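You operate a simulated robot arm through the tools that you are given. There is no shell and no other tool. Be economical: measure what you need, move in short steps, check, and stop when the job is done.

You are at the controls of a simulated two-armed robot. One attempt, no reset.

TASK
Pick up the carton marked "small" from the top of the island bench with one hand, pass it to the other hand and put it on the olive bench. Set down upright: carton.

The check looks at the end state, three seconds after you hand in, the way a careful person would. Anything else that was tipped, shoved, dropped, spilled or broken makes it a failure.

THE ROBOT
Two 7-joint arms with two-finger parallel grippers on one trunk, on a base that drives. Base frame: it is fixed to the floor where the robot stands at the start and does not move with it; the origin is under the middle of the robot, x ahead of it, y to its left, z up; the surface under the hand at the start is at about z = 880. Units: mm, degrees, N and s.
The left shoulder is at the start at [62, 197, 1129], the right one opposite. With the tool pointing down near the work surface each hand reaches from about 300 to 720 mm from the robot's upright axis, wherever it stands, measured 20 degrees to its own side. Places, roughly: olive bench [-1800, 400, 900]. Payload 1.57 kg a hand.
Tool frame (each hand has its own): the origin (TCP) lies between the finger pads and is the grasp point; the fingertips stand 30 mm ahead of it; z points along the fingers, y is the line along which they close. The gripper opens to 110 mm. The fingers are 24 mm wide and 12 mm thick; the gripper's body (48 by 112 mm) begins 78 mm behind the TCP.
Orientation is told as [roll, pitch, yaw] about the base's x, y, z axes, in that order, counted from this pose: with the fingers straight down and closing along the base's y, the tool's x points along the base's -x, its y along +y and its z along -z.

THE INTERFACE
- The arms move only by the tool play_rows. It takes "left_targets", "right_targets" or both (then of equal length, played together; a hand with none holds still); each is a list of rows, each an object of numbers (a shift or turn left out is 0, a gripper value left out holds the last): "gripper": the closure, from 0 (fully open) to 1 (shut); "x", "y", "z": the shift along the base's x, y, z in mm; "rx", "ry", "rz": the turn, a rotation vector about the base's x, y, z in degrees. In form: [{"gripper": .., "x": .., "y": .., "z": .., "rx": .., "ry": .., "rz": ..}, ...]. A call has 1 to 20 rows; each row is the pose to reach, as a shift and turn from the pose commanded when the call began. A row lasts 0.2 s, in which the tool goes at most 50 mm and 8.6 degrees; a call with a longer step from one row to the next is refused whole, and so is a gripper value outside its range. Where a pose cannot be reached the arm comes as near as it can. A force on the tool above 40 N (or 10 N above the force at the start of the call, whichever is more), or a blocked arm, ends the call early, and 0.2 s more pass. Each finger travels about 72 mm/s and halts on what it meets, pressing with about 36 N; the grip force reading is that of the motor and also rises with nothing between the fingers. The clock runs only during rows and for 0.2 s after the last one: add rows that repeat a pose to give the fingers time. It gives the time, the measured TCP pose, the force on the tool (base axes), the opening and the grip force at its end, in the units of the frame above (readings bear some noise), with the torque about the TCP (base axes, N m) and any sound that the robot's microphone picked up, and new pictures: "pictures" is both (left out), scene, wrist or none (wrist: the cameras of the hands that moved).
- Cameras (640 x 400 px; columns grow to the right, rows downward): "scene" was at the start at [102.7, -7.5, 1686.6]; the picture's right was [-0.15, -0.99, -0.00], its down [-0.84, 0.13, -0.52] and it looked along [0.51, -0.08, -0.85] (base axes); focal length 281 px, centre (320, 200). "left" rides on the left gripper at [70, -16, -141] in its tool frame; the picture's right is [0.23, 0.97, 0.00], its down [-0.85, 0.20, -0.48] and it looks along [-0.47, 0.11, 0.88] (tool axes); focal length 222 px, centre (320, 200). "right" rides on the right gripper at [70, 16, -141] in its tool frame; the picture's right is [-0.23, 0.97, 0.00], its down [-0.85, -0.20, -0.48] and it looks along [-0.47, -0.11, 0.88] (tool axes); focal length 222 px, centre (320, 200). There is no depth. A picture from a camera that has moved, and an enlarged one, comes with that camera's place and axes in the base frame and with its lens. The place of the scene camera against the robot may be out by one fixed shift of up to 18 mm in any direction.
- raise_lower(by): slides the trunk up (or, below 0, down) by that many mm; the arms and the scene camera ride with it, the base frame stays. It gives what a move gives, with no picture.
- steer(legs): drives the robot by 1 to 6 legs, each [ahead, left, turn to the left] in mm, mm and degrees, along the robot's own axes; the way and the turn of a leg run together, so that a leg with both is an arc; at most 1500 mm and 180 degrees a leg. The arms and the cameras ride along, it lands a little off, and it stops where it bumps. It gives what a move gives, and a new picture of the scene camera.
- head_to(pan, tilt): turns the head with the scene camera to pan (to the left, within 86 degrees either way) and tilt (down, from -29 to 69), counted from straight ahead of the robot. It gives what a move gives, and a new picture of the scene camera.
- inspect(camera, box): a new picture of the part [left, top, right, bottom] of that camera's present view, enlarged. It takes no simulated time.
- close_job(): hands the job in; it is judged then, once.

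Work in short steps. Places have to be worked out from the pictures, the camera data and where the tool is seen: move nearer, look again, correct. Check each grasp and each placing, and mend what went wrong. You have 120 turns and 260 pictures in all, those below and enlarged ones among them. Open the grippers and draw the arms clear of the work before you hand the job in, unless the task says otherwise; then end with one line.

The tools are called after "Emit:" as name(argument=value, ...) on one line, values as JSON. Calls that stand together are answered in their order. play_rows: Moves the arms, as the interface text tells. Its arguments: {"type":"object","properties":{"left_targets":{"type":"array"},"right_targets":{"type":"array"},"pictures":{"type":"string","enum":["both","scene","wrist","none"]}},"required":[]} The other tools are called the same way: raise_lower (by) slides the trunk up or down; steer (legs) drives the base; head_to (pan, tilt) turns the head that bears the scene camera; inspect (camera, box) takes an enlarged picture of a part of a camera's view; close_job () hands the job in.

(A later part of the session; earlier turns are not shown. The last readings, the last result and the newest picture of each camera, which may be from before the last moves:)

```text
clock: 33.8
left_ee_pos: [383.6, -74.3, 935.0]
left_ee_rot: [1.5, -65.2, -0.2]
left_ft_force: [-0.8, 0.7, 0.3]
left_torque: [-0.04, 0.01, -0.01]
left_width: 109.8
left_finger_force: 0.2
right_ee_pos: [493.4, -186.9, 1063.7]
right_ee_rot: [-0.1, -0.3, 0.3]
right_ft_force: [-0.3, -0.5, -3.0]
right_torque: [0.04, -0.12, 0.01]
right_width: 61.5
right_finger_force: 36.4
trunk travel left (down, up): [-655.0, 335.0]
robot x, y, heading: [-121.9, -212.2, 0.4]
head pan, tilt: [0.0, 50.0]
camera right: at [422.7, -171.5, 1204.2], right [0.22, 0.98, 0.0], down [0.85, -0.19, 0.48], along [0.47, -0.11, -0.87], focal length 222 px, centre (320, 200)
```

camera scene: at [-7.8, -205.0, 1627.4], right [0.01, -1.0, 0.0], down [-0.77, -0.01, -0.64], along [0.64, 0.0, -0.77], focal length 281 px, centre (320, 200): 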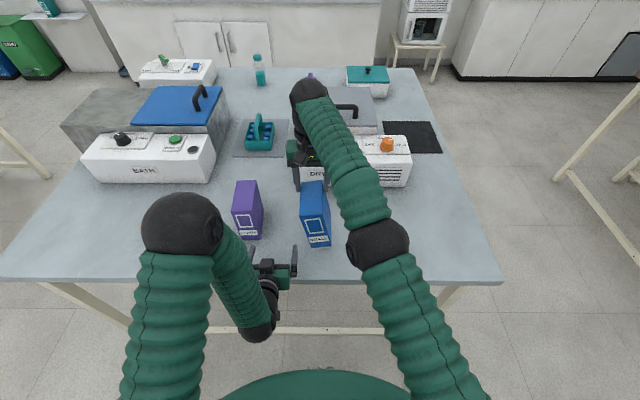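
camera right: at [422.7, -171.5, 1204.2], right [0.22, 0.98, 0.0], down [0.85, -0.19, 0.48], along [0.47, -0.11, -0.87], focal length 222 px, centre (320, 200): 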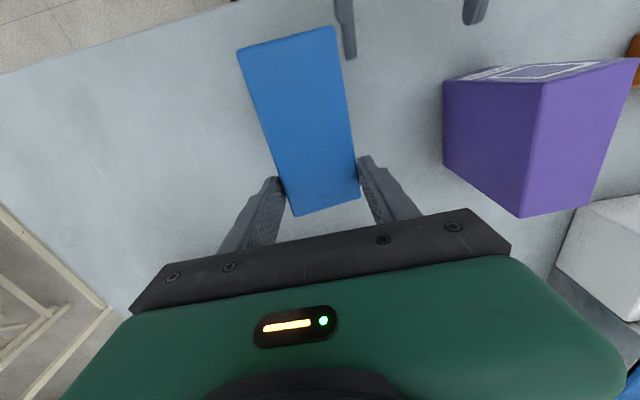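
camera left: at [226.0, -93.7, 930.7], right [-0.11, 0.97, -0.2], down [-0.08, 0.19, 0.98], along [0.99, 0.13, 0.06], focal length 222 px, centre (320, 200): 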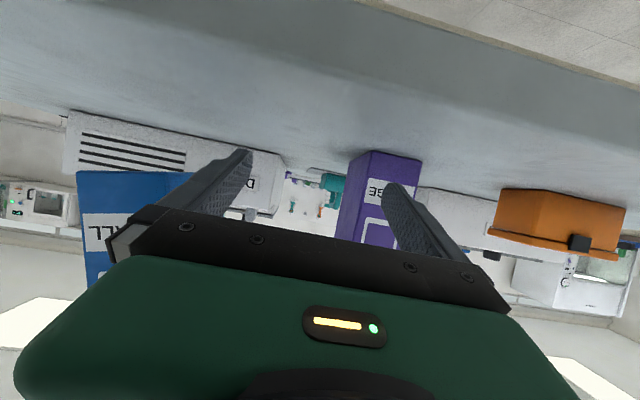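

No contact yet; I continue in small steps.

Emit:
play_rows(right_targets=[{"z": -3}, {"z": -6}, {"z": -9}], pictures="none")

```text
clock: 34.6
left_ee_pos: [383.4, -73.2, 935.6]
left_ee_rot: [1.5, -65.3, -0.3]
left_ft_force: [0.0, -0.8, 0.3]
left_torque: [-0.02, -0.02, 0.0]
left_width: 110.3
left_finger_force: 0.0
right_ee_pos: [494.6, -185.6, 1054.2]
right_ee_rot: [-0.1, -0.4, 0.3]
right_ft_force: [0.6, -0.8, -2.6]
right_torque: [0.04, -0.14, 0.03]
right_width: 61.6
right_finger_force: 35.8
trunk travel left (down, up): [-655.0, 335.0]
robot x, y, heading: [-118.6, -213.3, 0.2]
head pan, tilt: [0.0, 50.0]
```

Emit:
play_rows(right_targets=[{"z": -3}, {"z": -6}, {"z": -9}, {"z": -11}], pictures="none")

```text
clock: 35.6
left_ee_pos: [380.3, -75.8, 936.9]
left_ee_rot: [1.7, -65.5, -0.5]
left_ft_force: [-0.1, -0.5, -0.8]
left_torque: [-0.01, 0.01, 0.02]
left_width: 110.1
left_finger_force: 0.1
right_ee_pos: [489.6, -187.8, 1049.1]
right_ee_rot: [-0.2, -0.9, 0.3]
right_ft_force: [-1.4, -5.8, 26.8]
right_torque: [-0.52, -0.74, -0.02]
right_width: 61.4
right_finger_force: 35.9
trunk travel left (down, up): [-655.0, 335.0]
robot x, y, heading: [-121.7, -207.5, 0.1]
head pan, tilt: [0.0, 50.0]
```

Contact with the bench at 27 N. I ease off 3 mm while opening the right gripper, then look.

Emit:
play_rows(right_targets=[{"z": 2, "gripper": 1}, {"z": 4, "gripper": 0.35}, {"z": 4, "gripper": 0.2}, {"z": 4, "gripper": 0}, {"z": 4, "gripper": 0}, {"z": 4, "gripper": 0}], pictures="both")

Emit:
inspect(camera="scene", box=[220, 130, 400, 300])

```text
clock: 37.0
left_ee_pos: [383.2, -74.6, 934.2]
left_ee_rot: [1.4, -65.2, -0.4]
left_ft_force: [-1.5, 0.4, -1.1]
left_torque: [0.01, 0.0, -0.02]
left_width: 110.0
left_finger_force: 0.0
right_ee_pos: [493.0, -185.8, 1048.2]
right_ee_rot: [-0.1, -0.4, 0.3]
right_ft_force: [-0.7, -1.3, 0.5]
right_torque: [-0.03, 0.03, 0.02]
right_width: 109.7
right_finger_force: 0.1
trunk travel left (down, up): [-655.0, 335.0]
robot x, y, heading: [-119.7, -207.5, 0.1]
head pan, tilt: [0.0, 50.0]
camera scene: at [-9.3, -205.4, 1627.5], right [0.01, -1.0, 0.0], down [-0.77, -0.01, -0.64], along [0.64, 0.0, -0.77], focal length 281 px, centre (320, 200)
camera right: at [422.7, -170.0, 1188.8], right [0.22, 0.98, 0.0], down [0.85, -0.19, 0.48], along [0.47, -0.11, -0.87], focal length 222 px, centre (320, 200)
```

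scene: 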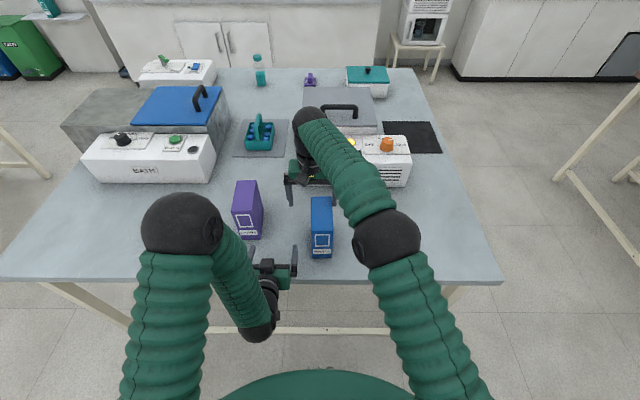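
right: 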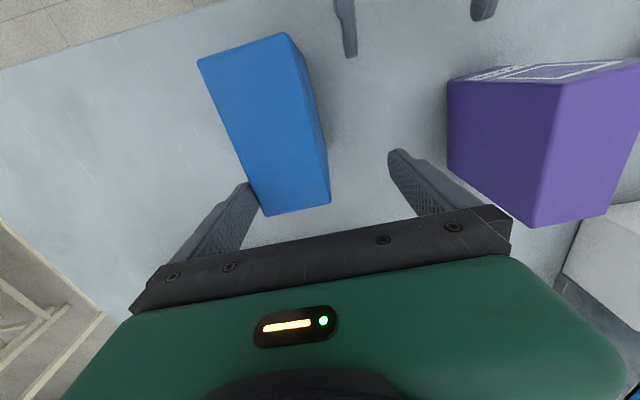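

```text
2.35 times, centred on (310, 215) of scene
camera zoom: at [-9.3, -205.4, 1627.5], right [0.01, -1.0, 0.0], down [-0.77, -0.01, -0.64], along [0.64, 0.0, -0.77], focal length 662 px, centre (344, 165)
```

zoom: 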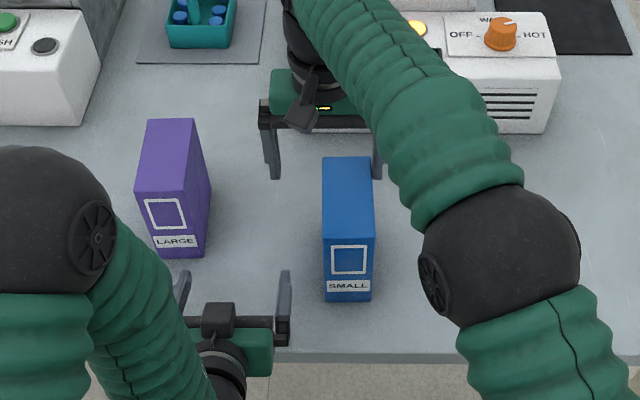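

The carton stands upright on the bench again, centred near (456, -212), nothing else disturbed. I raise the right hand a little, re-centre over it (x≈484, y≈-213), and descend to TCP z≈1000 for a proper grasp.

Emit:
play_rows(right_targets=[{"z": 15}, {"z": 35}, {"x": -5, "y": -14, "z": 35}, {"x": -9, "y": -27, "z": 35}, {"x": -9, "y": -27, "z": 35}], pictures="wrist")

```text
clock: 38.2
left_ee_pos: [383.9, -73.9, 934.7]
left_ee_rot: [1.5, -65.2, -0.3]
left_ft_force: [0.5, -0.2, -0.4]
left_torque: [0.0, -0.01, 0.0]
left_width: 110.0
left_finger_force: 0.0
right_ee_pos: [483.6, -211.7, 1079.2]
right_ee_rot: [-0.1, -0.2, 0.4]
right_ft_force: [0.2, -0.7, -0.7]
right_torque: [0.0, 0.01, 0.05]
right_width: 109.8
right_finger_force: 0.0
trunk travel left (down, up): [-655.0, 335.0]
robot x, y, heading: [-119.7, -211.1, 0.4]
head pan, tilt: [0.0, 50.0]
camera right: at [414.1, -196.1, 1221.6], right [0.22, 0.98, 0.0], down [0.85, -0.19, 0.48], along [0.47, -0.11, -0.88], focal length 222 px, centre (320, 200)
```

right: 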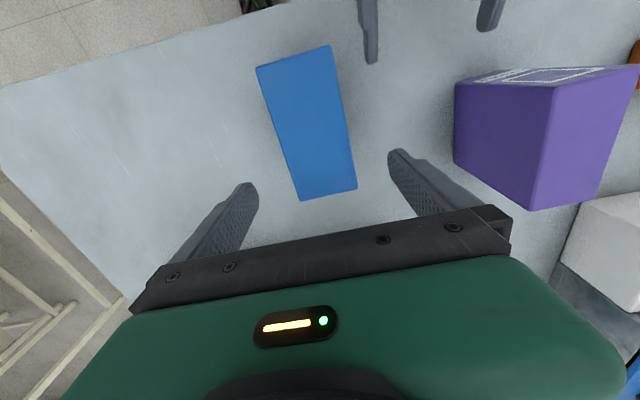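

Well centred and square. Descending and gripping.

Emit:
play_rows(right_targets=[{"z": -20}, {"z": -40}, {"z": -60}, {"z": -79}, {"z": -79}, {"z": -79, "gripper": 0.3}, {"z": -79, "gripper": 0.6}, {"z": -79, "gripper": 1}, {"z": -79, "gripper": 1}, {"z": -79, "gripper": 1}, {"z": -79, "gripper": 1}], pictures="wrist")

```text
clock: 40.6
left_ee_pos: [383.9, -75.6, 935.8]
left_ee_rot: [1.5, -65.2, -0.4]
left_ft_force: [-0.5, 0.6, -0.5]
left_torque: [0.01, 0.02, 0.0]
left_width: 109.8
left_finger_force: 0.1
right_ee_pos: [483.9, -211.3, 1002.4]
right_ee_rot: [-0.1, -0.5, 0.4]
right_ft_force: [0.2, 0.9, 1.1]
right_torque: [0.21, -0.09, 0.05]
right_width: 59.8
right_finger_force: 36.0
trunk travel left (down, up): [-655.0, 335.0]
robot x, y, heading: [-126.4, -207.2, 0.5]
head pan, tilt: [0.0, 50.0]
camera right: at [413.1, -195.6, 1142.8], right [0.22, 0.98, 0.0], down [0.85, -0.19, 0.48], along [0.47, -0.11, -0.87], focal length 222 px, centre (320, 200)
```

right: 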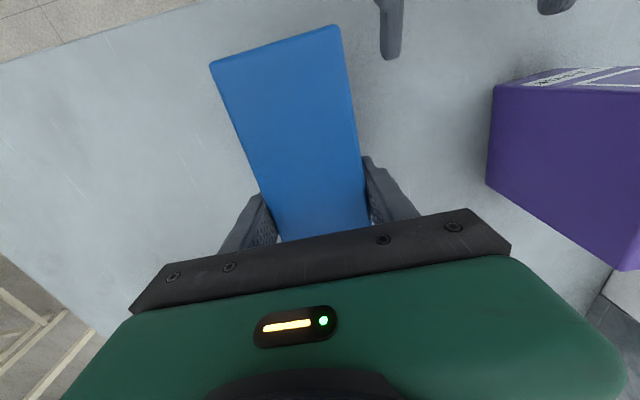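

Firm grip at 59.8 mm. I lift with the trunk (both arms keep their pose), then back off the island.

Emit:
raise_lower(by=170)

Emit:
steer(legs=[[-280, 0, 0]])

```text
clock: 42.5
left_ee_pos: [384.2, -75.2, 1104.9]
left_ee_rot: [1.4, -65.2, -0.2]
left_ft_force: [-0.3, -0.4, -0.2]
left_torque: [-0.01, 0.03, 0.01]
left_width: 110.1
left_finger_force: 0.1
right_ee_pos: [483.8, -211.4, 1170.9]
right_ee_rot: [0.0, -0.3, 0.3]
right_ft_force: [0.3, 0.3, -3.7]
right_torque: [0.0, -0.08, 0.0]
right_width: 59.7
right_finger_force: 35.8
trunk travel left (down, up): [-825.0, 165.0]
robot x, y, heading: [-122.0, -213.9, 0.5]
head pan, tilt: [0.0, 50.0]
```

```text
clock: 44.4
left_ee_pos: [113.1, -77.3, 1102.2]
left_ee_rot: [1.4, -65.0, -0.5]
left_ft_force: [-0.4, 0.5, -0.1]
left_torque: [-0.06, 0.01, 0.01]
left_width: 110.1
left_finger_force: 0.1
right_ee_pos: [210.5, -214.7, 1170.3]
right_ee_rot: [0.0, -0.1, 0.2]
right_ft_force: [-0.1, -0.3, -3.3]
right_torque: [0.01, -0.06, 0.01]
right_width: 60.0
right_finger_force: 36.5
trunk travel left (down, up): [-825.0, 165.0]
robot x, y, heading: [-398.1, -214.2, 0.1]
head pan, tilt: [0.0, 50.0]
camera scene: at [-277.4, -207.1, 1797.0], right [0.0, -1.0, 0.0], down [-0.77, 0.0, -0.64], along [0.64, 0.0, -0.77], focal length 281 px, centre (320, 200)
```

scene: 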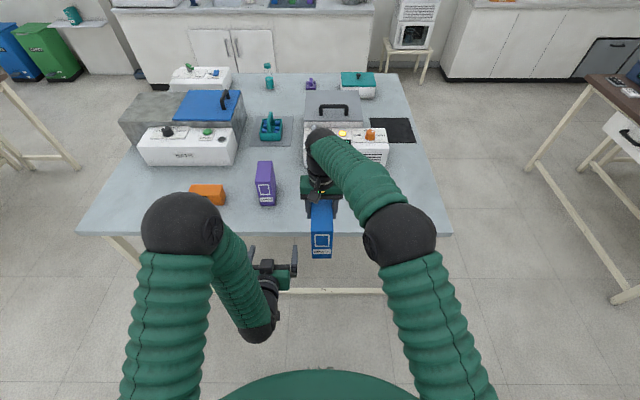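

Carton held securely. I extend the right hand 45 mm forward and lower it 50 mm so there's room for the left hand to come straight in from the front.

Emit:
play_rows(right_targets=[{"z": -15}, {"x": 5, "z": -30}, {"x": 15, "z": -45}, {"x": 25, "z": -50}, {"x": 35, "z": -50}, {"x": 45, "z": -50}, {"x": 45, "z": -50}], pictures="scene")

```text
clock: 46.0
left_ee_pos: [105.9, -76.3, 1105.9]
left_ee_rot: [1.4, -65.3, -0.6]
left_ft_force: [-0.6, 0.1, 1.2]
left_torque: [0.01, 0.01, -0.02]
left_width: 110.2
left_finger_force: 0.1
right_ee_pos: [251.6, -214.6, 1124.2]
right_ee_rot: [0.0, -0.6, 0.0]
right_ft_force: [0.9, 0.2, -2.9]
right_torque: [-0.02, -0.07, -0.04]
right_width: 59.8
right_finger_force: 36.1
trunk travel left (down, up): [-825.0, 165.0]
robot x, y, heading: [-394.3, -213.5, -0.1]
head pan, tilt: [0.0, 50.0]
camera scene: at [-283.2, -207.2, 1797.4], right [0.0, -1.0, 0.0], down [-0.77, 0.0, -0.64], along [0.64, 0.0, -0.77], focal length 281 px, centre (320, 200)
```

scene: 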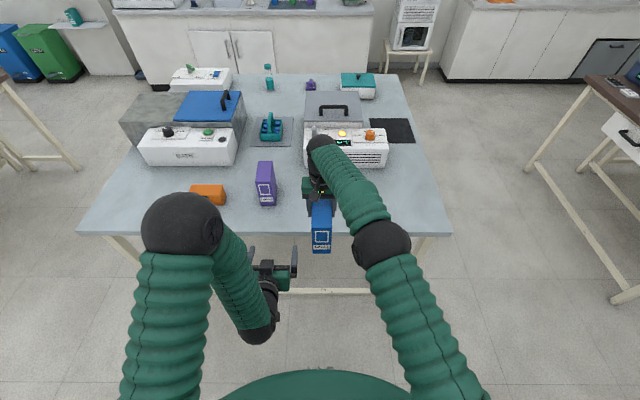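

Front face of the carton is now at x≈165 and its axis at y≈-215. I slide the left hand sideways in two steps at x≈105 and watch its actual position.

Emit:
play_rows(left_targets=[{"y": -10, "z": -10}, {"y": -20, "z": -20}, {"y": -35, "z": -30}, {"y": -50, "z": -30}, {"y": -65, "z": -30}, {"y": -65, "z": -30}], pictures="none")

```text
clock: 47.4
left_ee_pos: [107.8, -142.6, 1075.7]
left_ee_rot: [1.5, -65.3, -0.6]
left_ft_force: [0.2, -0.3, 0.0]
left_torque: [0.02, 0.02, 0.01]
left_width: 109.9
left_finger_force: 0.0
right_ee_pos: [252.0, -215.1, 1122.9]
right_ee_rot: [-0.1, -0.6, 0.0]
right_ft_force: [-0.2, 0.2, -2.8]
right_torque: [0.0, -0.13, 0.0]
right_width: 59.9
right_finger_force: 36.5
trunk travel left (down, up): [-825.0, 165.0]
robot x, y, heading: [-400.7, -210.1, 0.1]
head pan, tilt: [0.0, 50.0]
```

Tracking well (x 108). I complete the sideways slide to y≈-215.

Emit:
play_rows(left_targets=[{"x": -3, "y": -15}, {"x": -3, "y": -30}, {"x": -3, "y": -45}, {"x": -3, "y": -60}, {"x": -3, "y": -72}, {"x": -3, "y": -72}], pictures="both")

Emit:
inspect(camera="right", box=[0, 0, 640, 400])

```text
clock: 48.8
left_ee_pos: [103.8, -215.5, 1076.6]
left_ee_rot: [1.6, -65.3, -0.6]
left_ft_force: [0.4, 0.6, 0.5]
left_torque: [-0.01, -0.01, 0.04]
left_width: 110.0
left_finger_force: 0.0
right_ee_pos: [251.7, -215.9, 1123.0]
right_ee_rot: [-0.2, -0.5, 0.1]
right_ft_force: [1.2, -0.5, -2.9]
right_torque: [0.01, -0.07, 0.0]
right_width: 59.8
right_finger_force: 35.7
trunk travel left (down, up): [-825.0, 165.0]
robot x, y, heading: [-396.4, -212.9, -0.0]
head pan, tilt: [0.0, 50.0]
camera scene: at [-282.2, -208.0, 1797.3], right [0.0, -1.0, 0.0], down [-0.77, 0.0, -0.64], along [0.64, 0.0, -0.77], focal length 281 px, centre (320, 200)
camera left: at [-54.2, -234.4, 1072.0], right [-0.11, 0.97, -0.2], down [-0.08, 0.19, 0.98], along [0.99, 0.12, 0.06], focal length 222 px, centre (320, 200)
```

scene: 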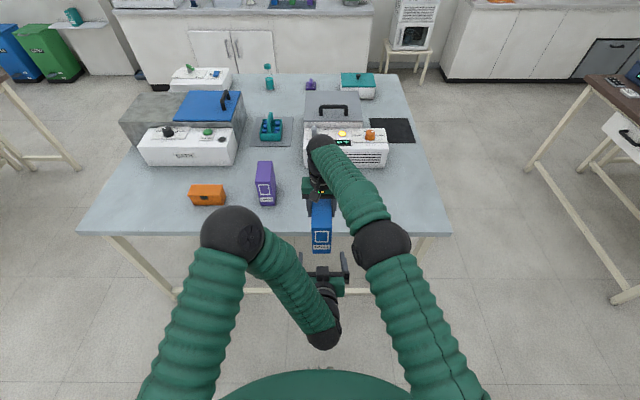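
left: 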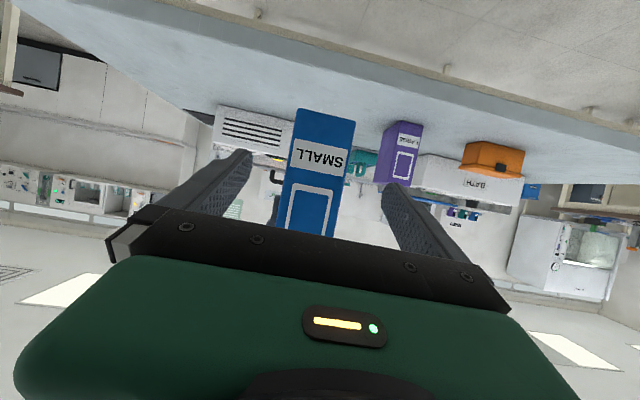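

```text
1.00 times, centred on (320, 200) of right (not enlarged: the box is as wide or as high as the picture)
camera zoom: at [181.4, -199.3, 1263.9], right [0.23, 0.97, 0.0], down [0.85, -0.2, 0.49], along [0.47, -0.11, -0.87], focal length 222 px, centre (320, 200)
```

zoom: 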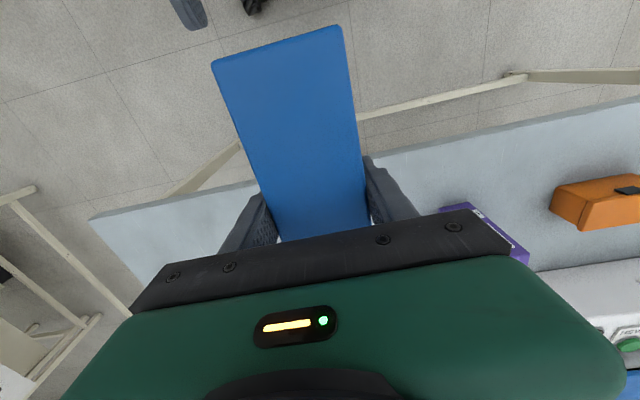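

Both hands are aligned at y≈-215, and the carton lies between the open left fingers. I advance the left hand straight in by ~103 mm, with z down 13.

Emit:
play_rows(left_targets=[{"x": 12, "z": -4}, {"x": 26, "z": -8}, {"x": 40, "z": -13}, {"x": 55, "z": -13}, {"x": 70, "z": -13}, {"x": 85, "z": -13}, {"x": 95, "z": -13}, {"x": 102, "z": -13}, {"x": 102, "z": -13}], pictures="both")

Emit:
inspect(camera="scene", box=[260, 160, 400, 330])

Emit:
inspect(camera="right", box=[0, 0, 640, 400])

```text
clock: 50.8
left_ee_pos: [204.7, -214.7, 1062.9]
left_ee_rot: [1.6, -65.3, -0.6]
left_ft_force: [0.2, 0.4, 0.8]
left_torque: [0.02, -0.02, 0.0]
left_width: 109.9
left_finger_force: 0.2
right_ee_pos: [251.3, -214.1, 1123.5]
right_ee_rot: [-0.1, -0.5, 0.1]
right_ft_force: [-0.7, 0.9, -3.2]
right_torque: [0.0, -0.1, -0.02]
right_width: 59.9
right_finger_force: 36.5
trunk travel left (down, up): [-825.0, 165.0]
robot x, y, heading: [-399.8, -214.5, 0.3]
head pan, tilt: [0.0, 50.0]
camera scene: at [-281.8, -207.9, 1797.3], right [0.0, -1.0, 0.0], down [-0.77, 0.0, -0.64], along [0.64, 0.0, -0.77], focal length 281 px, centre (320, 200)
camera left: at [47.4, -234.6, 1058.5], right [-0.11, 0.97, -0.2], down [-0.08, 0.19, 0.98], along [0.99, 0.12, 0.06], focal length 222 px, centre (320, 200)
```

scene: 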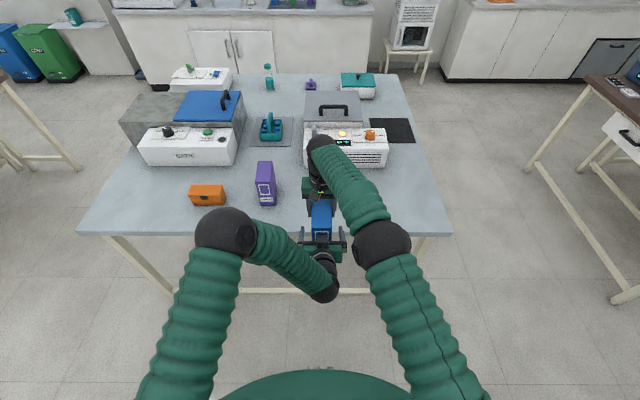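
left: 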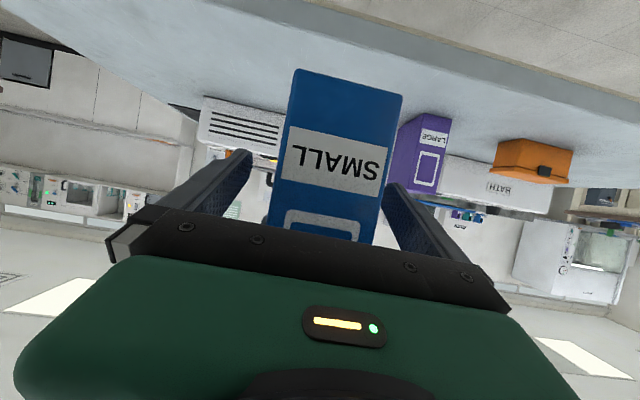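

```text
2.35 times, centred on (330, 245) of scene
camera zoom: at [-281.8, -207.9, 1797.3], right [0.0, -1.0, 0.0], down [-0.77, 0.0, -0.64], along [0.64, 0.0, -0.77], focal length 662 px, centre (296, 94)
```

zoom: 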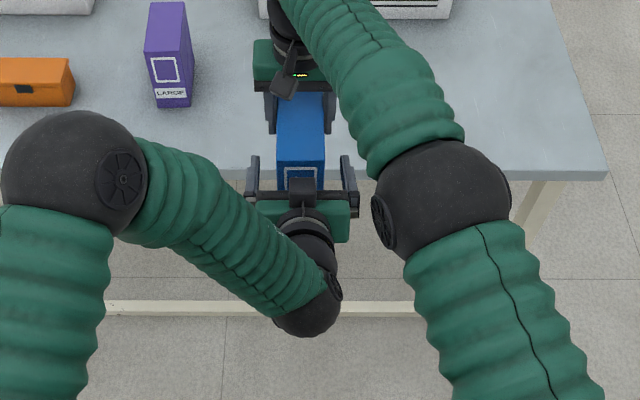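

```text
1.00 times, centred on (320, 200) of right (not enlarged: the box is as wide or as high as the picture)
camera zoom: at [181.4, -199.2, 1263.9], right [0.23, 0.97, 0.0], down [0.85, -0.2, 0.49], along [0.47, -0.11, -0.87], focal length 222 px, centre (320, 200)
```

zoom: 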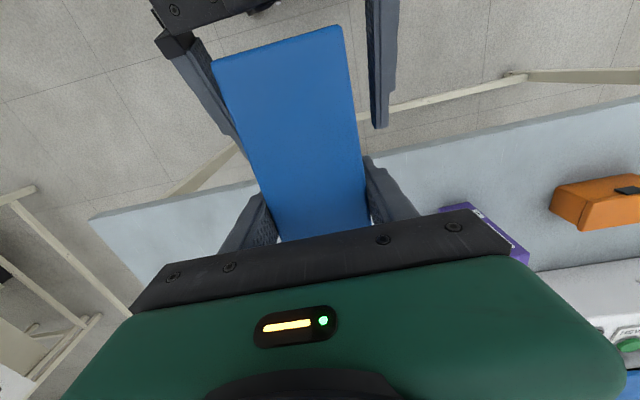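

Symmetrically straddled with no contact forces. I close the left gripper while the right holds still.

Emit:
play_rows(left_targets=[{"gripper": 0.2}, {"gripper": 0.35}, {"gripper": 0.5}, {"gripper": 0.8}, {"gripper": 1}, {"gripper": 1}, {"gripper": 1}], pictures="wrist")

Emit:
inspect(camera="right", box=[0, 0, 640, 400])

```text
clock: 52.4
left_ee_pos: [205.6, -216.0, 1062.4]
left_ee_rot: [1.6, -65.3, -0.6]
left_ft_force: [-1.7, 4.6, -0.3]
left_torque: [-1.22, -0.25, -1.28]
left_width: 60.4
left_finger_force: 36.0
right_ee_pos: [251.9, -215.0, 1122.5]
right_ee_rot: [-0.1, -0.5, 0.0]
right_ft_force: [0.9, -5.7, -2.7]
right_torque: [0.94, 0.06, 1.58]
right_width: 59.7
right_finger_force: 36.5
trunk travel left (down, up): [-825.0, 165.0]
robot x, y, heading: [-396.1, -210.0, 0.1]
head pan, tilt: [0.0, 50.0]
camera left: at [47.2, -234.6, 1058.5], right [-0.11, 0.97, -0.2], down [-0.08, 0.19, 0.98], along [0.99, 0.12, 0.06], focal length 222 px, centre (320, 200)
```

left: 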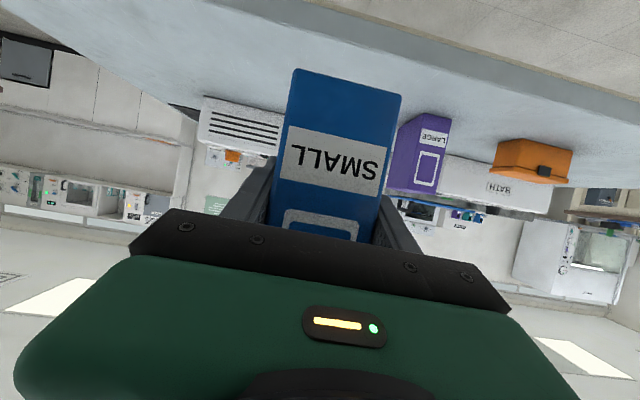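

```text
1.00 times, centred on (320, 200) of right (not enlarged: the box is as wide or as high as the picture)
camera zoom: at [181.5, -199.4, 1263.9], right [0.23, 0.97, 0.0], down [0.85, -0.2, 0.49], along [0.47, -0.11, -0.87], focal length 222 px, centre (320, 200)
```

zoom: 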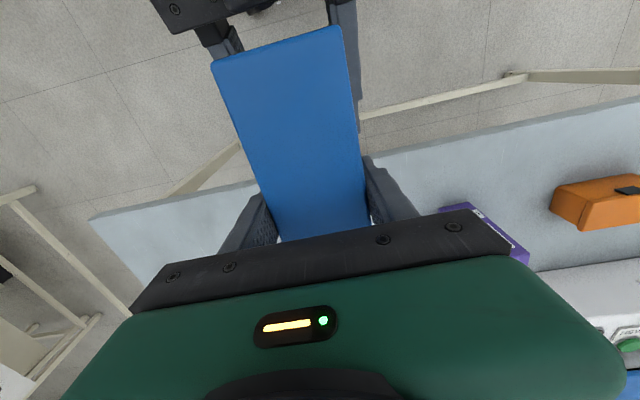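

Both hands grip (left 60.4 mm, 36 N) with the carton unmoved. I open the right hand, then raise it straight up.

Emit:
play_rows(right_targets=[{"gripper": 0.3}, {"gripper": 0.15}, {"gripper": 0}, {"gripper": 0}, {"gripper": 0}, {"z": 15}, {"z": 35}, {"z": 60}, {"z": 85}, {"z": 85}], pictures="both")

Emit:
inspect(camera="left", box=[0, 0, 640, 400])

```text
clock: 54.6
left_ee_pos: [205.7, -215.4, 1062.6]
left_ee_rot: [1.7, -65.3, -0.6]
left_ft_force: [-0.3, -0.5, -1.1]
left_torque: [0.03, 0.08, -0.03]
left_width: 59.6
left_finger_force: 36.1
right_ee_pos: [249.5, -214.8, 1208.1]
right_ee_rot: [-0.1, -0.6, 0.1]
right_ft_force: [0.3, 0.6, 0.3]
right_torque: [0.01, 0.01, -0.02]
right_width: 109.9
right_finger_force: 0.1
right hand out of reach, approached as far as the arm can: row 9, 10
trunk travel left (down, up): [-825.0, 165.0]
robot x, y, heading: [-397.2, -208.7, 0.2]
head pan, tilt: [0.0, 50.0]
camera scene: at [-281.6, -208.0, 1797.3], right [0.0, -1.0, 0.0], down [-0.77, 0.0, -0.64], along [0.64, 0.0, -0.77], focal length 281 px, centre (320, 200)
camera right: at [179.9, -199.2, 1348.0], right [0.23, 0.97, 0.0], down [0.85, -0.2, 0.49], along [0.47, -0.11, -0.87], focal length 222 px, centre (320, 200)
```

scene: 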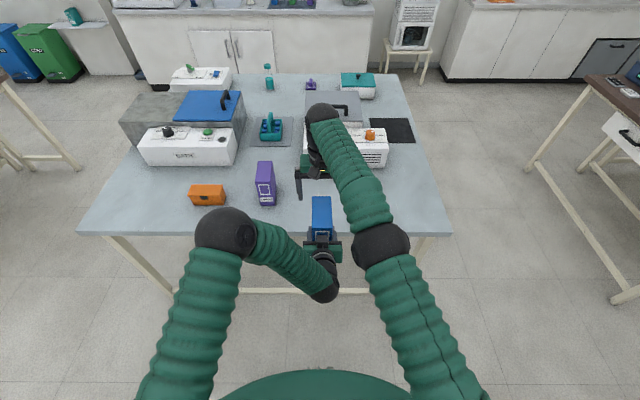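
right: 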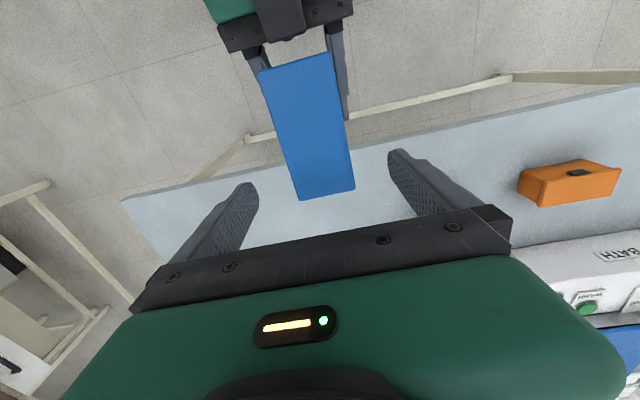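

```text
1.00 times, centred on (320, 200) of left (not enlarged: the box is as wide or as high as the picture)
camera zoom: at [47.5, -234.7, 1058.4], right [-0.11, 0.97, -0.2], down [-0.08, 0.19, 0.98], along [0.99, 0.12, 0.06], focal length 222 px, centre (320, 200)
```

zoom: 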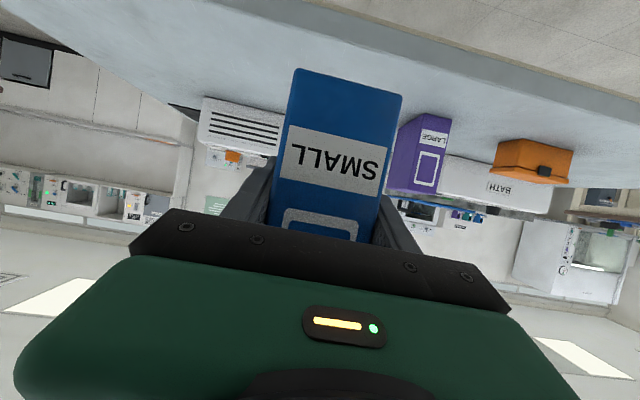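

Handover succeeded: the left hand alone holds the carton, upright and unmoved. I take the right hand away to the right side.

Emit:
play_rows(right_targets=[{"y": -30}, {"y": -65}, {"y": -100}, {"x": -10, "y": -135}, {"x": -30, "y": -170}, {"x": -60, "y": -200}, {"x": -90, "y": -220}, {"x": -120, "y": -220}, {"x": -150, "y": -220}], pictures="none")

Emit:
head_to(pan=86, tilt=45)

```text
clock: 56.6
left_ee_pos: [203.9, -215.4, 1064.0]
left_ee_rot: [1.6, -65.4, -0.6]
left_ft_force: [-0.5, -0.2, 0.2]
left_torque: [-0.01, 0.05, 0.0]
left_width: 59.8
left_finger_force: 36.2
right_ee_pos: [97.2, -438.3, 1207.3]
right_ee_rot: [-0.1, -0.6, 0.1]
right_ft_force: [0.3, 0.9, 0.8]
right_torque: [0.01, -0.01, 0.03]
right_width: 109.9
right_finger_force: 0.1
trunk travel left (down, up): [-825.0, 165.0]
robot x, y, heading: [-400.0, -211.8, 0.1]
head pan, tilt: [0.0, 50.0]
```

```text
clock: 58.2
left_ee_pos: [204.7, -215.9, 1063.1]
left_ee_rot: [1.7, -65.3, -0.7]
left_ft_force: [-0.6, 0.1, -0.8]
left_torque: [-0.03, 0.04, -0.01]
left_width: 59.8
left_finger_force: 35.9
right_ee_pos: [98.6, -438.7, 1208.1]
right_ee_rot: [0.0, -0.5, 0.1]
right_ft_force: [0.0, 0.3, 0.2]
right_torque: [0.0, 0.0, -0.01]
right_width: 110.0
right_finger_force: 0.1
trunk travel left (down, up): [-825.0, 165.0]
robot x, y, heading: [-399.2, -210.3, 0.0]
head pan, tilt: [85.9, 45.0]
camera scene: at [-354.0, -128.4, 1804.6], right [1.0, -0.07, 0.0], down [-0.05, -0.7, -0.71], along [0.05, 0.71, -0.71], focal length 281 px, centre (320, 200)
```

scene: 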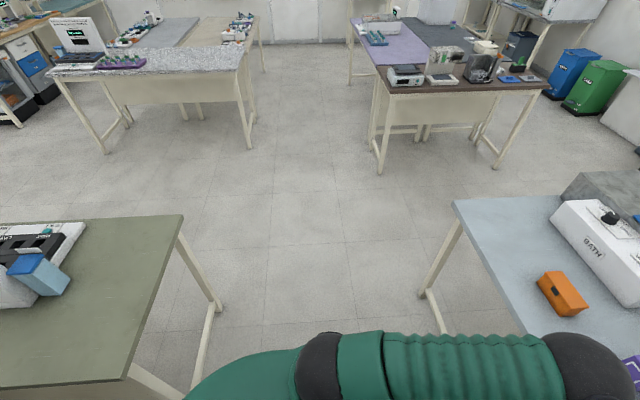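

The olive bench's near edge is at x≈-880, spanning y≈112–726, with a free strip about 270 mm deep before its items. I turn left by 180° in place in two legs; the swept radius (~680 mm) stays clear of the island.

Emit:
head_to(pan=0, tilt=50)

Emit:
steer(legs=[[0, 0, 45], [0, 0, 45]])

```text
clock: 59.8
left_ee_pos: [205.0, -215.8, 1063.1]
left_ee_rot: [1.7, -65.3, -0.8]
left_ft_force: [-0.7, 0.0, 0.2]
left_torque: [0.0, 0.06, 0.01]
left_width: 59.8
left_finger_force: 36.2
right_ee_pos: [98.9, -438.5, 1208.9]
right_ee_rot: [-0.1, -0.5, 0.1]
right_ft_force: [-0.4, -0.8, 0.3]
right_torque: [0.0, -0.02, -0.01]
right_width: 110.0
right_finger_force: 0.0
trunk travel left (down, up): [-825.0, 165.0]
robot x, y, heading: [-396.0, -212.0, -0.0]
head pan, tilt: [0.0, 50.0]
camera scene: at [-282.9, -209.4, 1797.4], right [0.0, -1.0, 0.0], down [-0.77, 0.0, -0.64], along [0.64, 0.0, -0.77], focal length 281 px, centre (320, 200)
```

scene: 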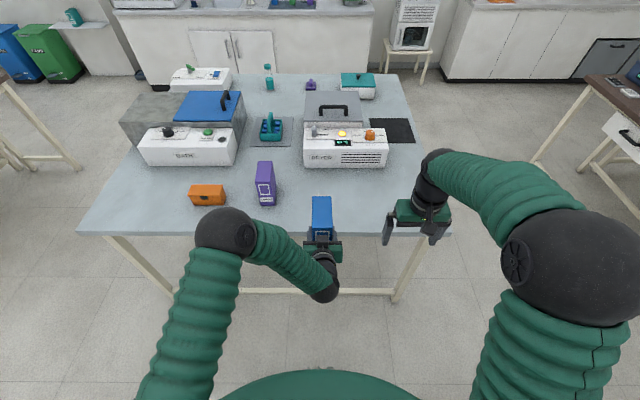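

```text
clock: 64.3
left_ee_pos: [-388.4, 390.3, 1063.0]
left_ee_rot: [1.7, -65.3, 89.0]
left_ft_force: [-0.2, 0.2, -0.8]
left_torque: [-0.09, -0.02, -0.02]
left_width: 60.0
left_finger_force: 35.7
right_ee_pos: [-166.2, 282.8, 1207.7]
right_ee_rot: [-0.1, -0.6, 89.7]
right_ft_force: [-0.5, 0.3, 0.5]
right_torque: [0.03, 0.01, -0.01]
right_width: 109.9
right_finger_force: 0.0
trunk travel left (down, up): [-825.0, 165.0]
robot x, y, heading: [-397.4, -210.9, 90.1]
head pan, tilt: [0.0, 50.0]
camera scene: at [-392.4, -96.0, 1797.4], right [1.0, 0.0, 0.0], down [0.0, -0.77, -0.64], along [0.0, 0.64, -0.77], focal length 281 px, centre (320, 200)
```

scene: 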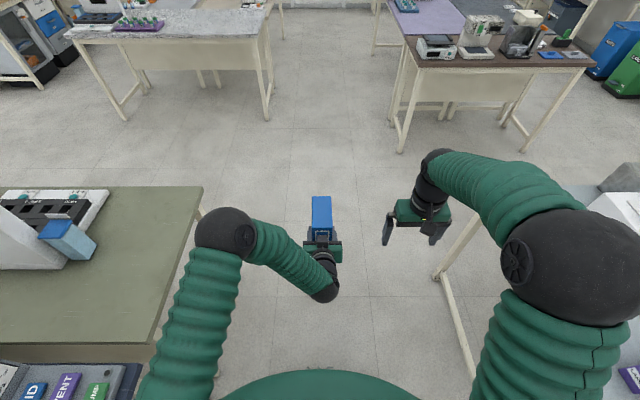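

Turn halfway done and the way ahead is open. I drive ahead 740 mm (and 30 mm right), then turn the remaining 90° to face the olive bench.

Emit:
steer(legs=[[740, -30, 0]])

Emit:
steer(legs=[[0, 0, 45], [0, 0, 45]])

```text
clock: 68.4
left_ee_pos: [-373.1, 1131.0, 1065.5]
left_ee_rot: [1.6, -65.5, 90.1]
left_ft_force: [0.1, 0.7, -4.0]
left_torque: [-0.07, -0.01, 0.05]
left_width: 59.9
left_finger_force: 35.9
right_ee_pos: [-149.6, 1024.4, 1210.4]
right_ee_rot: [-0.1, -0.8, 90.8]
right_ft_force: [0.9, 0.8, -0.9]
right_torque: [-0.04, 0.04, 0.02]
right_width: 110.0
right_finger_force: 0.0
trunk travel left (down, up): [-825.0, 165.0]
robot x, y, heading: [-369.4, 531.3, 90.9]
head pan, tilt: [0.0, 50.0]
camera scene: at [-369.2, 643.8, 1797.6], right [1.0, 0.01, 0.0], down [0.01, -0.77, -0.64], along [-0.01, 0.64, -0.77], focal length 281 px, centre (320, 200)
```

scene: 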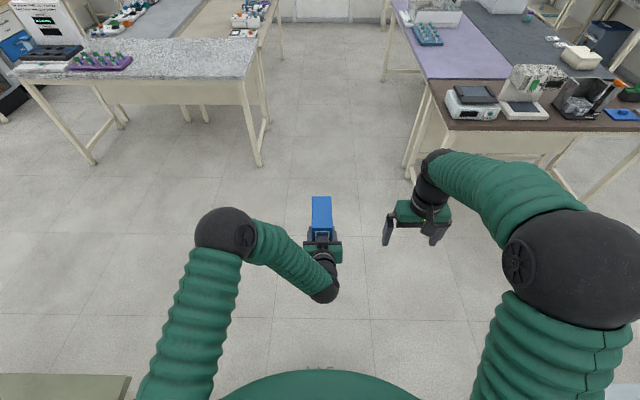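

```text
clock: 73.0
left_ee_pos: [-968.9, 496.0, 1064.5]
left_ee_rot: [1.6, -65.6, -176.9]
left_ft_force: [-0.1, 0.0, -2.9]
left_torque: [0.02, -0.06, 0.02]
left_width: 60.0
left_finger_force: 35.9
right_ee_pos: [-876.6, 725.0, 1209.1]
right_ee_rot: [0.0, -0.7, -176.1]
right_ft_force: [-0.3, -0.1, 0.7]
right_torque: [-0.05, 0.02, 0.02]
right_width: 109.9
right_finger_force: 0.0
trunk travel left (down, up): [-825.0, 165.0]
robot x, y, heading: [-368.8, 529.1, -175.9]
head pan, tilt: [0.0, 50.0]
camera scene: at [-480.7, 528.0, 1797.4], right [-0.07, 1.0, 0.0], down [0.77, 0.05, -0.64], along [-0.64, -0.04, -0.77], focal length 281 px, centre (320, 200)
```

scene: 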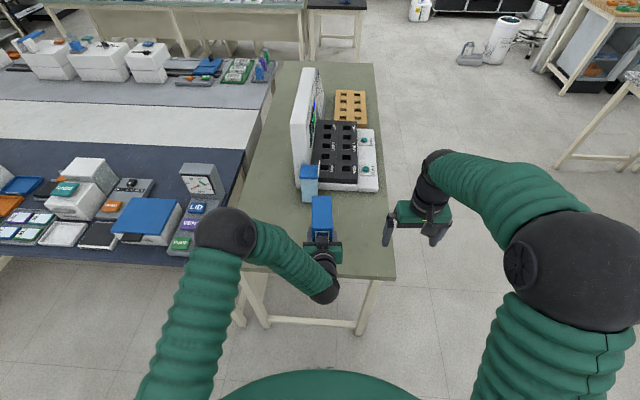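

Facing the olive bench, carton about at x -983, y 495; the edge is at x≈-890 and the nearest item at x≈-1200. I drive 30 mm ahead and lower the trunk 85 mm (bench ≈900, carton bottom ≈1002).

Emit:
steer(legs=[[30, 0, -3.5]])

Emit:
raise_lower(by=-80)

Emit:
inspect(camera="scene", box=[220, 120, 420, 320])

Emit:
inspect(camera="left", box=[0, 0, 640, 400])

```text
clock: 73.8
left_ee_pos: [-990.1, 530.8, 1070.8]
left_ee_rot: [1.7, -66.1, 179.5]
left_ft_force: [-0.7, 0.0, -3.4]
left_torque: [-0.03, -0.05, -0.03]
left_width: 59.6
left_finger_force: 36.2
right_ee_pos: [-883.3, 753.2, 1213.6]
right_ee_rot: [-0.1, -1.2, -179.5]
right_ft_force: [0.4, 0.5, 0.4]
right_torque: [0.0, 0.02, -0.02]
right_width: 109.9
right_finger_force: 0.1
trunk travel left (down, up): [-825.0, 165.0]
robot x, y, heading: [-401.1, 528.3, -179.5]
head pan, tilt: [0.0, 50.0]
camera scene: at [-499.4, 534.6, 1798.2], right [-0.01, 1.0, 0.0], down [0.76, 0.01, -0.65], along [-0.65, -0.01, -0.76], focal length 281 px, centre (320, 200)
```

scene: 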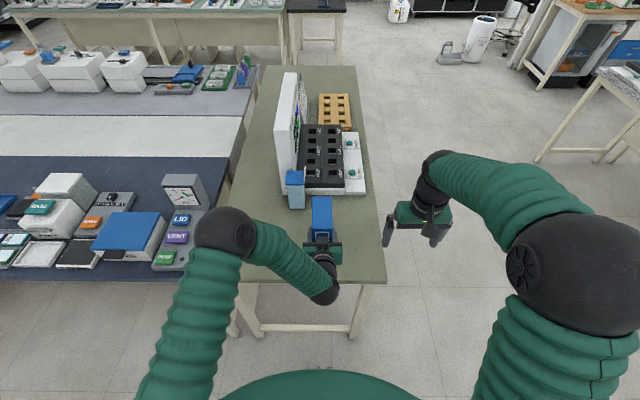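

```text
clock: 75.0
left_ee_pos: [-995.4, 527.9, 988.1]
left_ee_rot: [1.5, -65.7, 179.9]
left_ft_force: [0.1, -0.6, -3.4]
left_torque: [0.0, -0.07, -0.01]
left_width: 59.8
left_finger_force: 35.7
right_ee_pos: [-888.1, 749.8, 1132.1]
right_ee_rot: [-0.1, -0.9, -179.5]
right_ft_force: [1.1, -0.2, -0.1]
right_torque: [-0.03, 0.01, 0.01]
right_width: 109.8
right_finger_force: 0.1
trunk travel left (down, up): [-745.0, 245.0]
robot x, y, heading: [-399.4, 529.8, -179.5]
head pan, tilt: [0.0, 50.0]
```

```text
2.00 times, centred on (320, 220) of scene
camera zoom: at [-511.8, 531.8, 1717.4], right [-0.01, 1.0, 0.0], down [0.77, 0.01, -0.64], along [-0.64, -0.01, -0.77], focal length 562 px, centre (320, 160)
```

zoom: 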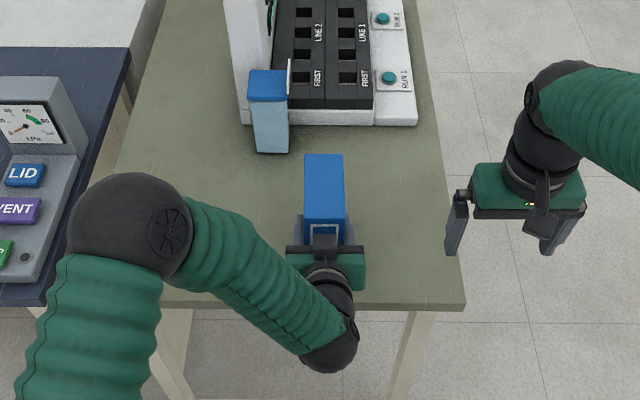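

```text
1.00 times, centred on (320, 200) of left (not enlarged: the box is as wide or as high as the picture)
camera zoom: at [-838.6, 548.0, 981.9], right [0.11, -0.97, -0.2], down [0.09, -0.19, 0.98], along [-0.99, -0.13, 0.06], focal length 222 px, centre (320, 200)
```

zoom: 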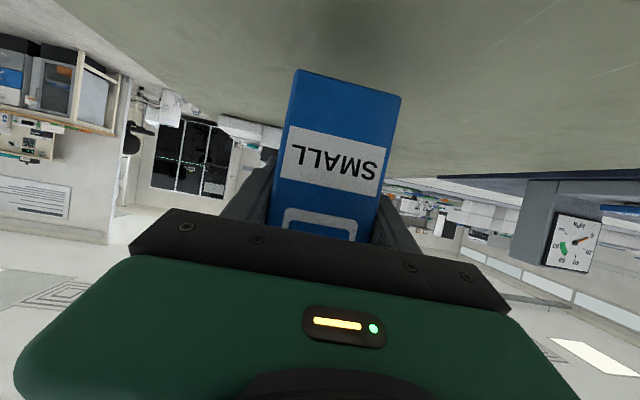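

Carton bottom is now about 26 mm above the bench, over clear space. I lower with the arm in small steps and watch the force.

Emit:
play_rows(left_targets=[{"z": -5}, {"z": -10}, {"z": -14}, {"z": -17}, {"z": -20}], pictures="none")

```text
clock: 76.2
left_ee_pos: [-994.4, 531.2, 968.8]
left_ee_rot: [1.5, -65.7, 179.8]
left_ft_force: [-0.1, -0.2, -2.6]
left_torque: [0.04, -0.1, 0.06]
left_width: 59.7
left_finger_force: 35.9
right_ee_pos: [-889.3, 751.8, 1132.4]
right_ee_rot: [-0.1, -0.9, -179.4]
right_ft_force: [0.0, 0.0, 0.2]
right_torque: [-0.01, 0.0, -0.02]
right_width: 110.0
right_finger_force: 0.0
trunk travel left (down, up): [-745.0, 245.0]
robot x, y, heading: [-400.0, 530.9, -179.4]
head pan, tilt: [0.0, 50.0]
```

Emit:
play_rows(left_targets=[{"z": -2}, {"z": -4}, {"z": -6}], pictures="none")

```text
clock: 77.0
left_ee_pos: [-996.7, 530.5, 960.2]
left_ee_rot: [1.6, -65.7, 179.8]
left_ft_force: [-0.2, 0.6, -2.4]
left_torque: [0.0, -0.06, 0.0]
left_width: 59.6
left_finger_force: 35.7
right_ee_pos: [-889.4, 752.4, 1131.9]
right_ee_rot: [-0.1, -0.9, -179.6]
right_ft_force: [0.1, -0.3, -0.6]
right_torque: [-0.01, 0.0, -0.03]
right_width: 109.9
right_finger_force: 0.0
trunk travel left (down, up): [-745.0, 245.0]
robot x, y, heading: [-404.3, 527.8, -179.6]
head pan, tilt: [0.0, 50.0]
```

Still no contact; I continue, and look through the left camera.

Emit:
play_rows(left_targets=[{"z": -2}, {"z": -4}, {"z": -6}], pictures="wrist")

```text
clock: 77.8
left_ee_pos: [-995.9, 528.7, 954.8]
left_ee_rot: [1.5, -65.6, 179.7]
left_ft_force: [-1.3, -0.4, -3.0]
left_torque: [-0.01, -0.09, 0.03]
left_width: 60.0
left_finger_force: 36.2
right_ee_pos: [-888.8, 751.7, 1132.0]
right_ee_rot: [-0.2, -0.9, -179.4]
right_ft_force: [-0.4, 0.4, -0.6]
right_torque: [-0.01, 0.02, -0.01]
right_width: 109.8
right_finger_force: 0.0
trunk travel left (down, up): [-745.0, 245.0]
robot x, y, heading: [-405.0, 525.9, -179.6]
head pan, tilt: [0.0, 50.0]
camera left: at [-839.3, 548.1, 948.7], right [0.11, -0.97, -0.2], down [0.09, -0.19, 0.98], along [-0.99, -0.13, 0.06], focal length 222 px, centre (320, 200)
```

left: 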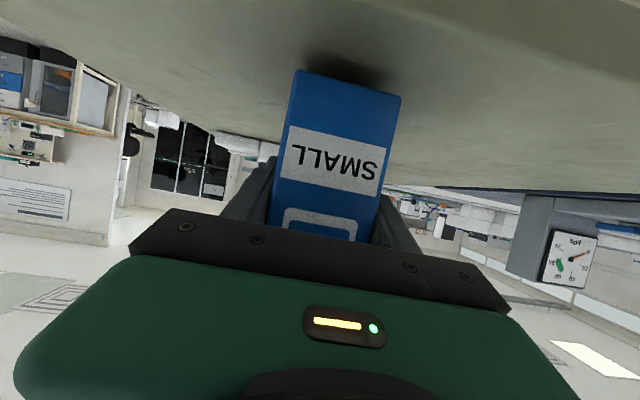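

The shadow shows a small gap still remaining. Continuing down gently.

Emit:
play_rows(left_targets=[{"z": -2}, {"z": -4}, {"z": -6}, {"z": -8}], pictures="none")

Emit:
inspect(camera="left", box=[240, 20, 440, 140])

```text
clock: 78.8
left_ee_pos: [-994.9, 530.4, 946.9]
left_ee_rot: [1.5, -65.7, 179.7]
left_ft_force: [0.8, 0.4, -3.5]
left_torque: [0.04, -0.07, 0.0]
left_width: 59.7
left_finger_force: 35.8
right_ee_pos: [-889.7, 752.3, 1132.6]
right_ee_rot: [0.0, -0.9, -179.5]
right_ft_force: [-0.1, 0.0, 0.2]
right_torque: [0.01, -0.04, -0.03]
right_width: 110.0
right_finger_force: 0.1
trunk travel left (down, up): [-745.0, 245.0]
robot x, y, heading: [-401.1, 522.9, -179.5]
head pan, tilt: [0.0, 50.0]
```

```text
3.20 times, centred on (340, 80) of left
camera zoom: at [-838.2, 548.4, 942.7], right [0.11, -0.97, -0.2], down [0.09, -0.19, 0.98], along [-0.99, -0.13, 0.06], focal length 711 px, centre (256, 584)
```

zoom: 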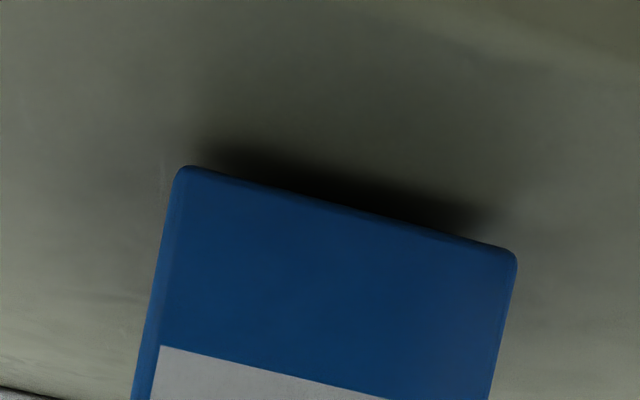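

Very close now. A few more millimetres.

Emit:
play_rows(left_targets=[{"z": -1.5}, {"z": -3}, {"z": -4.5}, {"z": -6}], pictures="none")

```text
clock: 79.8
left_ee_pos: [-995.6, 529.6, 942.9]
left_ee_rot: [1.4, -65.9, 179.9]
left_ft_force: [0.2, 0.0, 5.1]
left_torque: [0.24, -0.34, -0.01]
left_width: 60.0
left_finger_force: 36.0
right_ee_pos: [-888.5, 753.1, 1132.6]
right_ee_rot: [-0.2, -1.1, -179.5]
right_ft_force: [-0.2, -0.1, 0.3]
right_torque: [0.0, 0.02, -0.01]
right_width: 110.2
right_finger_force: 0.1
trunk travel left (down, up): [-745.0, 245.0]
robot x, y, heading: [-400.7, 532.0, -179.6]
head pan, tilt: [0.0, 50.0]
```

Contact made (force went from -3 to +5 N). I press 1.5 mm more, then open the left gripper.

Emit:
play_rows(left_targets=[{"z": -1.5, "gripper": 1}, {"z": -1.5, "gripper": 0.35}, {"z": -1.5, "gripper": 0.2}, {"z": -1.5, "gripper": 0}, {"z": -1.5, "gripper": 0}, {"z": -1.5, "gripper": 0}], pictures="both")

```text
clock: 81.2
left_ee_pos: [-995.6, 530.1, 939.5]
left_ee_rot: [1.5, -65.6, 179.8]
left_ft_force: [0.5, 0.3, 0.5]
left_torque: [0.01, 0.01, 0.04]
left_width: 109.9
left_finger_force: 0.1
right_ee_pos: [-888.9, 752.7, 1132.3]
right_ee_rot: [-0.1, -0.9, -179.5]
right_ft_force: [0.0, -0.8, 0.4]
right_torque: [0.0, 0.01, 0.03]
right_width: 109.9
right_finger_force: 0.0
trunk travel left (down, up): [-745.0, 245.0]
robot x, y, heading: [-403.7, 529.2, -179.6]
head pan, tilt: [0.0, 50.0]
camera scene: at [-509.8, 532.9, 1717.5], right [-0.01, 1.0, 0.0], down [0.77, 0.01, -0.64], along [-0.64, -0.01, -0.77], focal length 281 px, centre (320, 200)
camera left: at [-838.3, 548.7, 934.2], right [0.11, -0.97, -0.2], down [0.09, -0.19, 0.98], along [-0.99, -0.13, 0.07], focal length 222 px, centre (320, 200)
```

scene: 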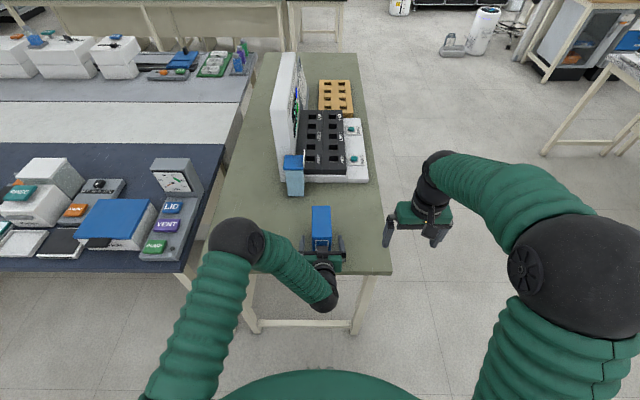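
left: 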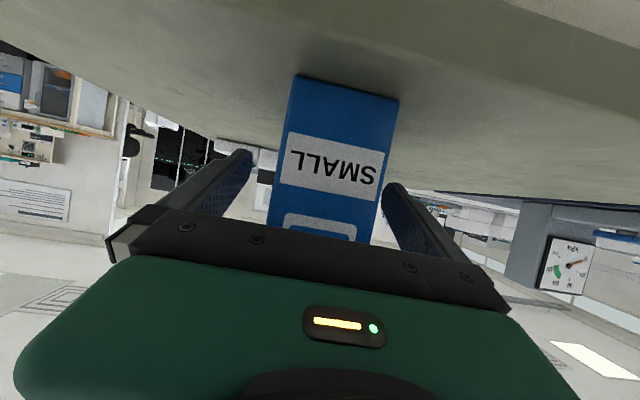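

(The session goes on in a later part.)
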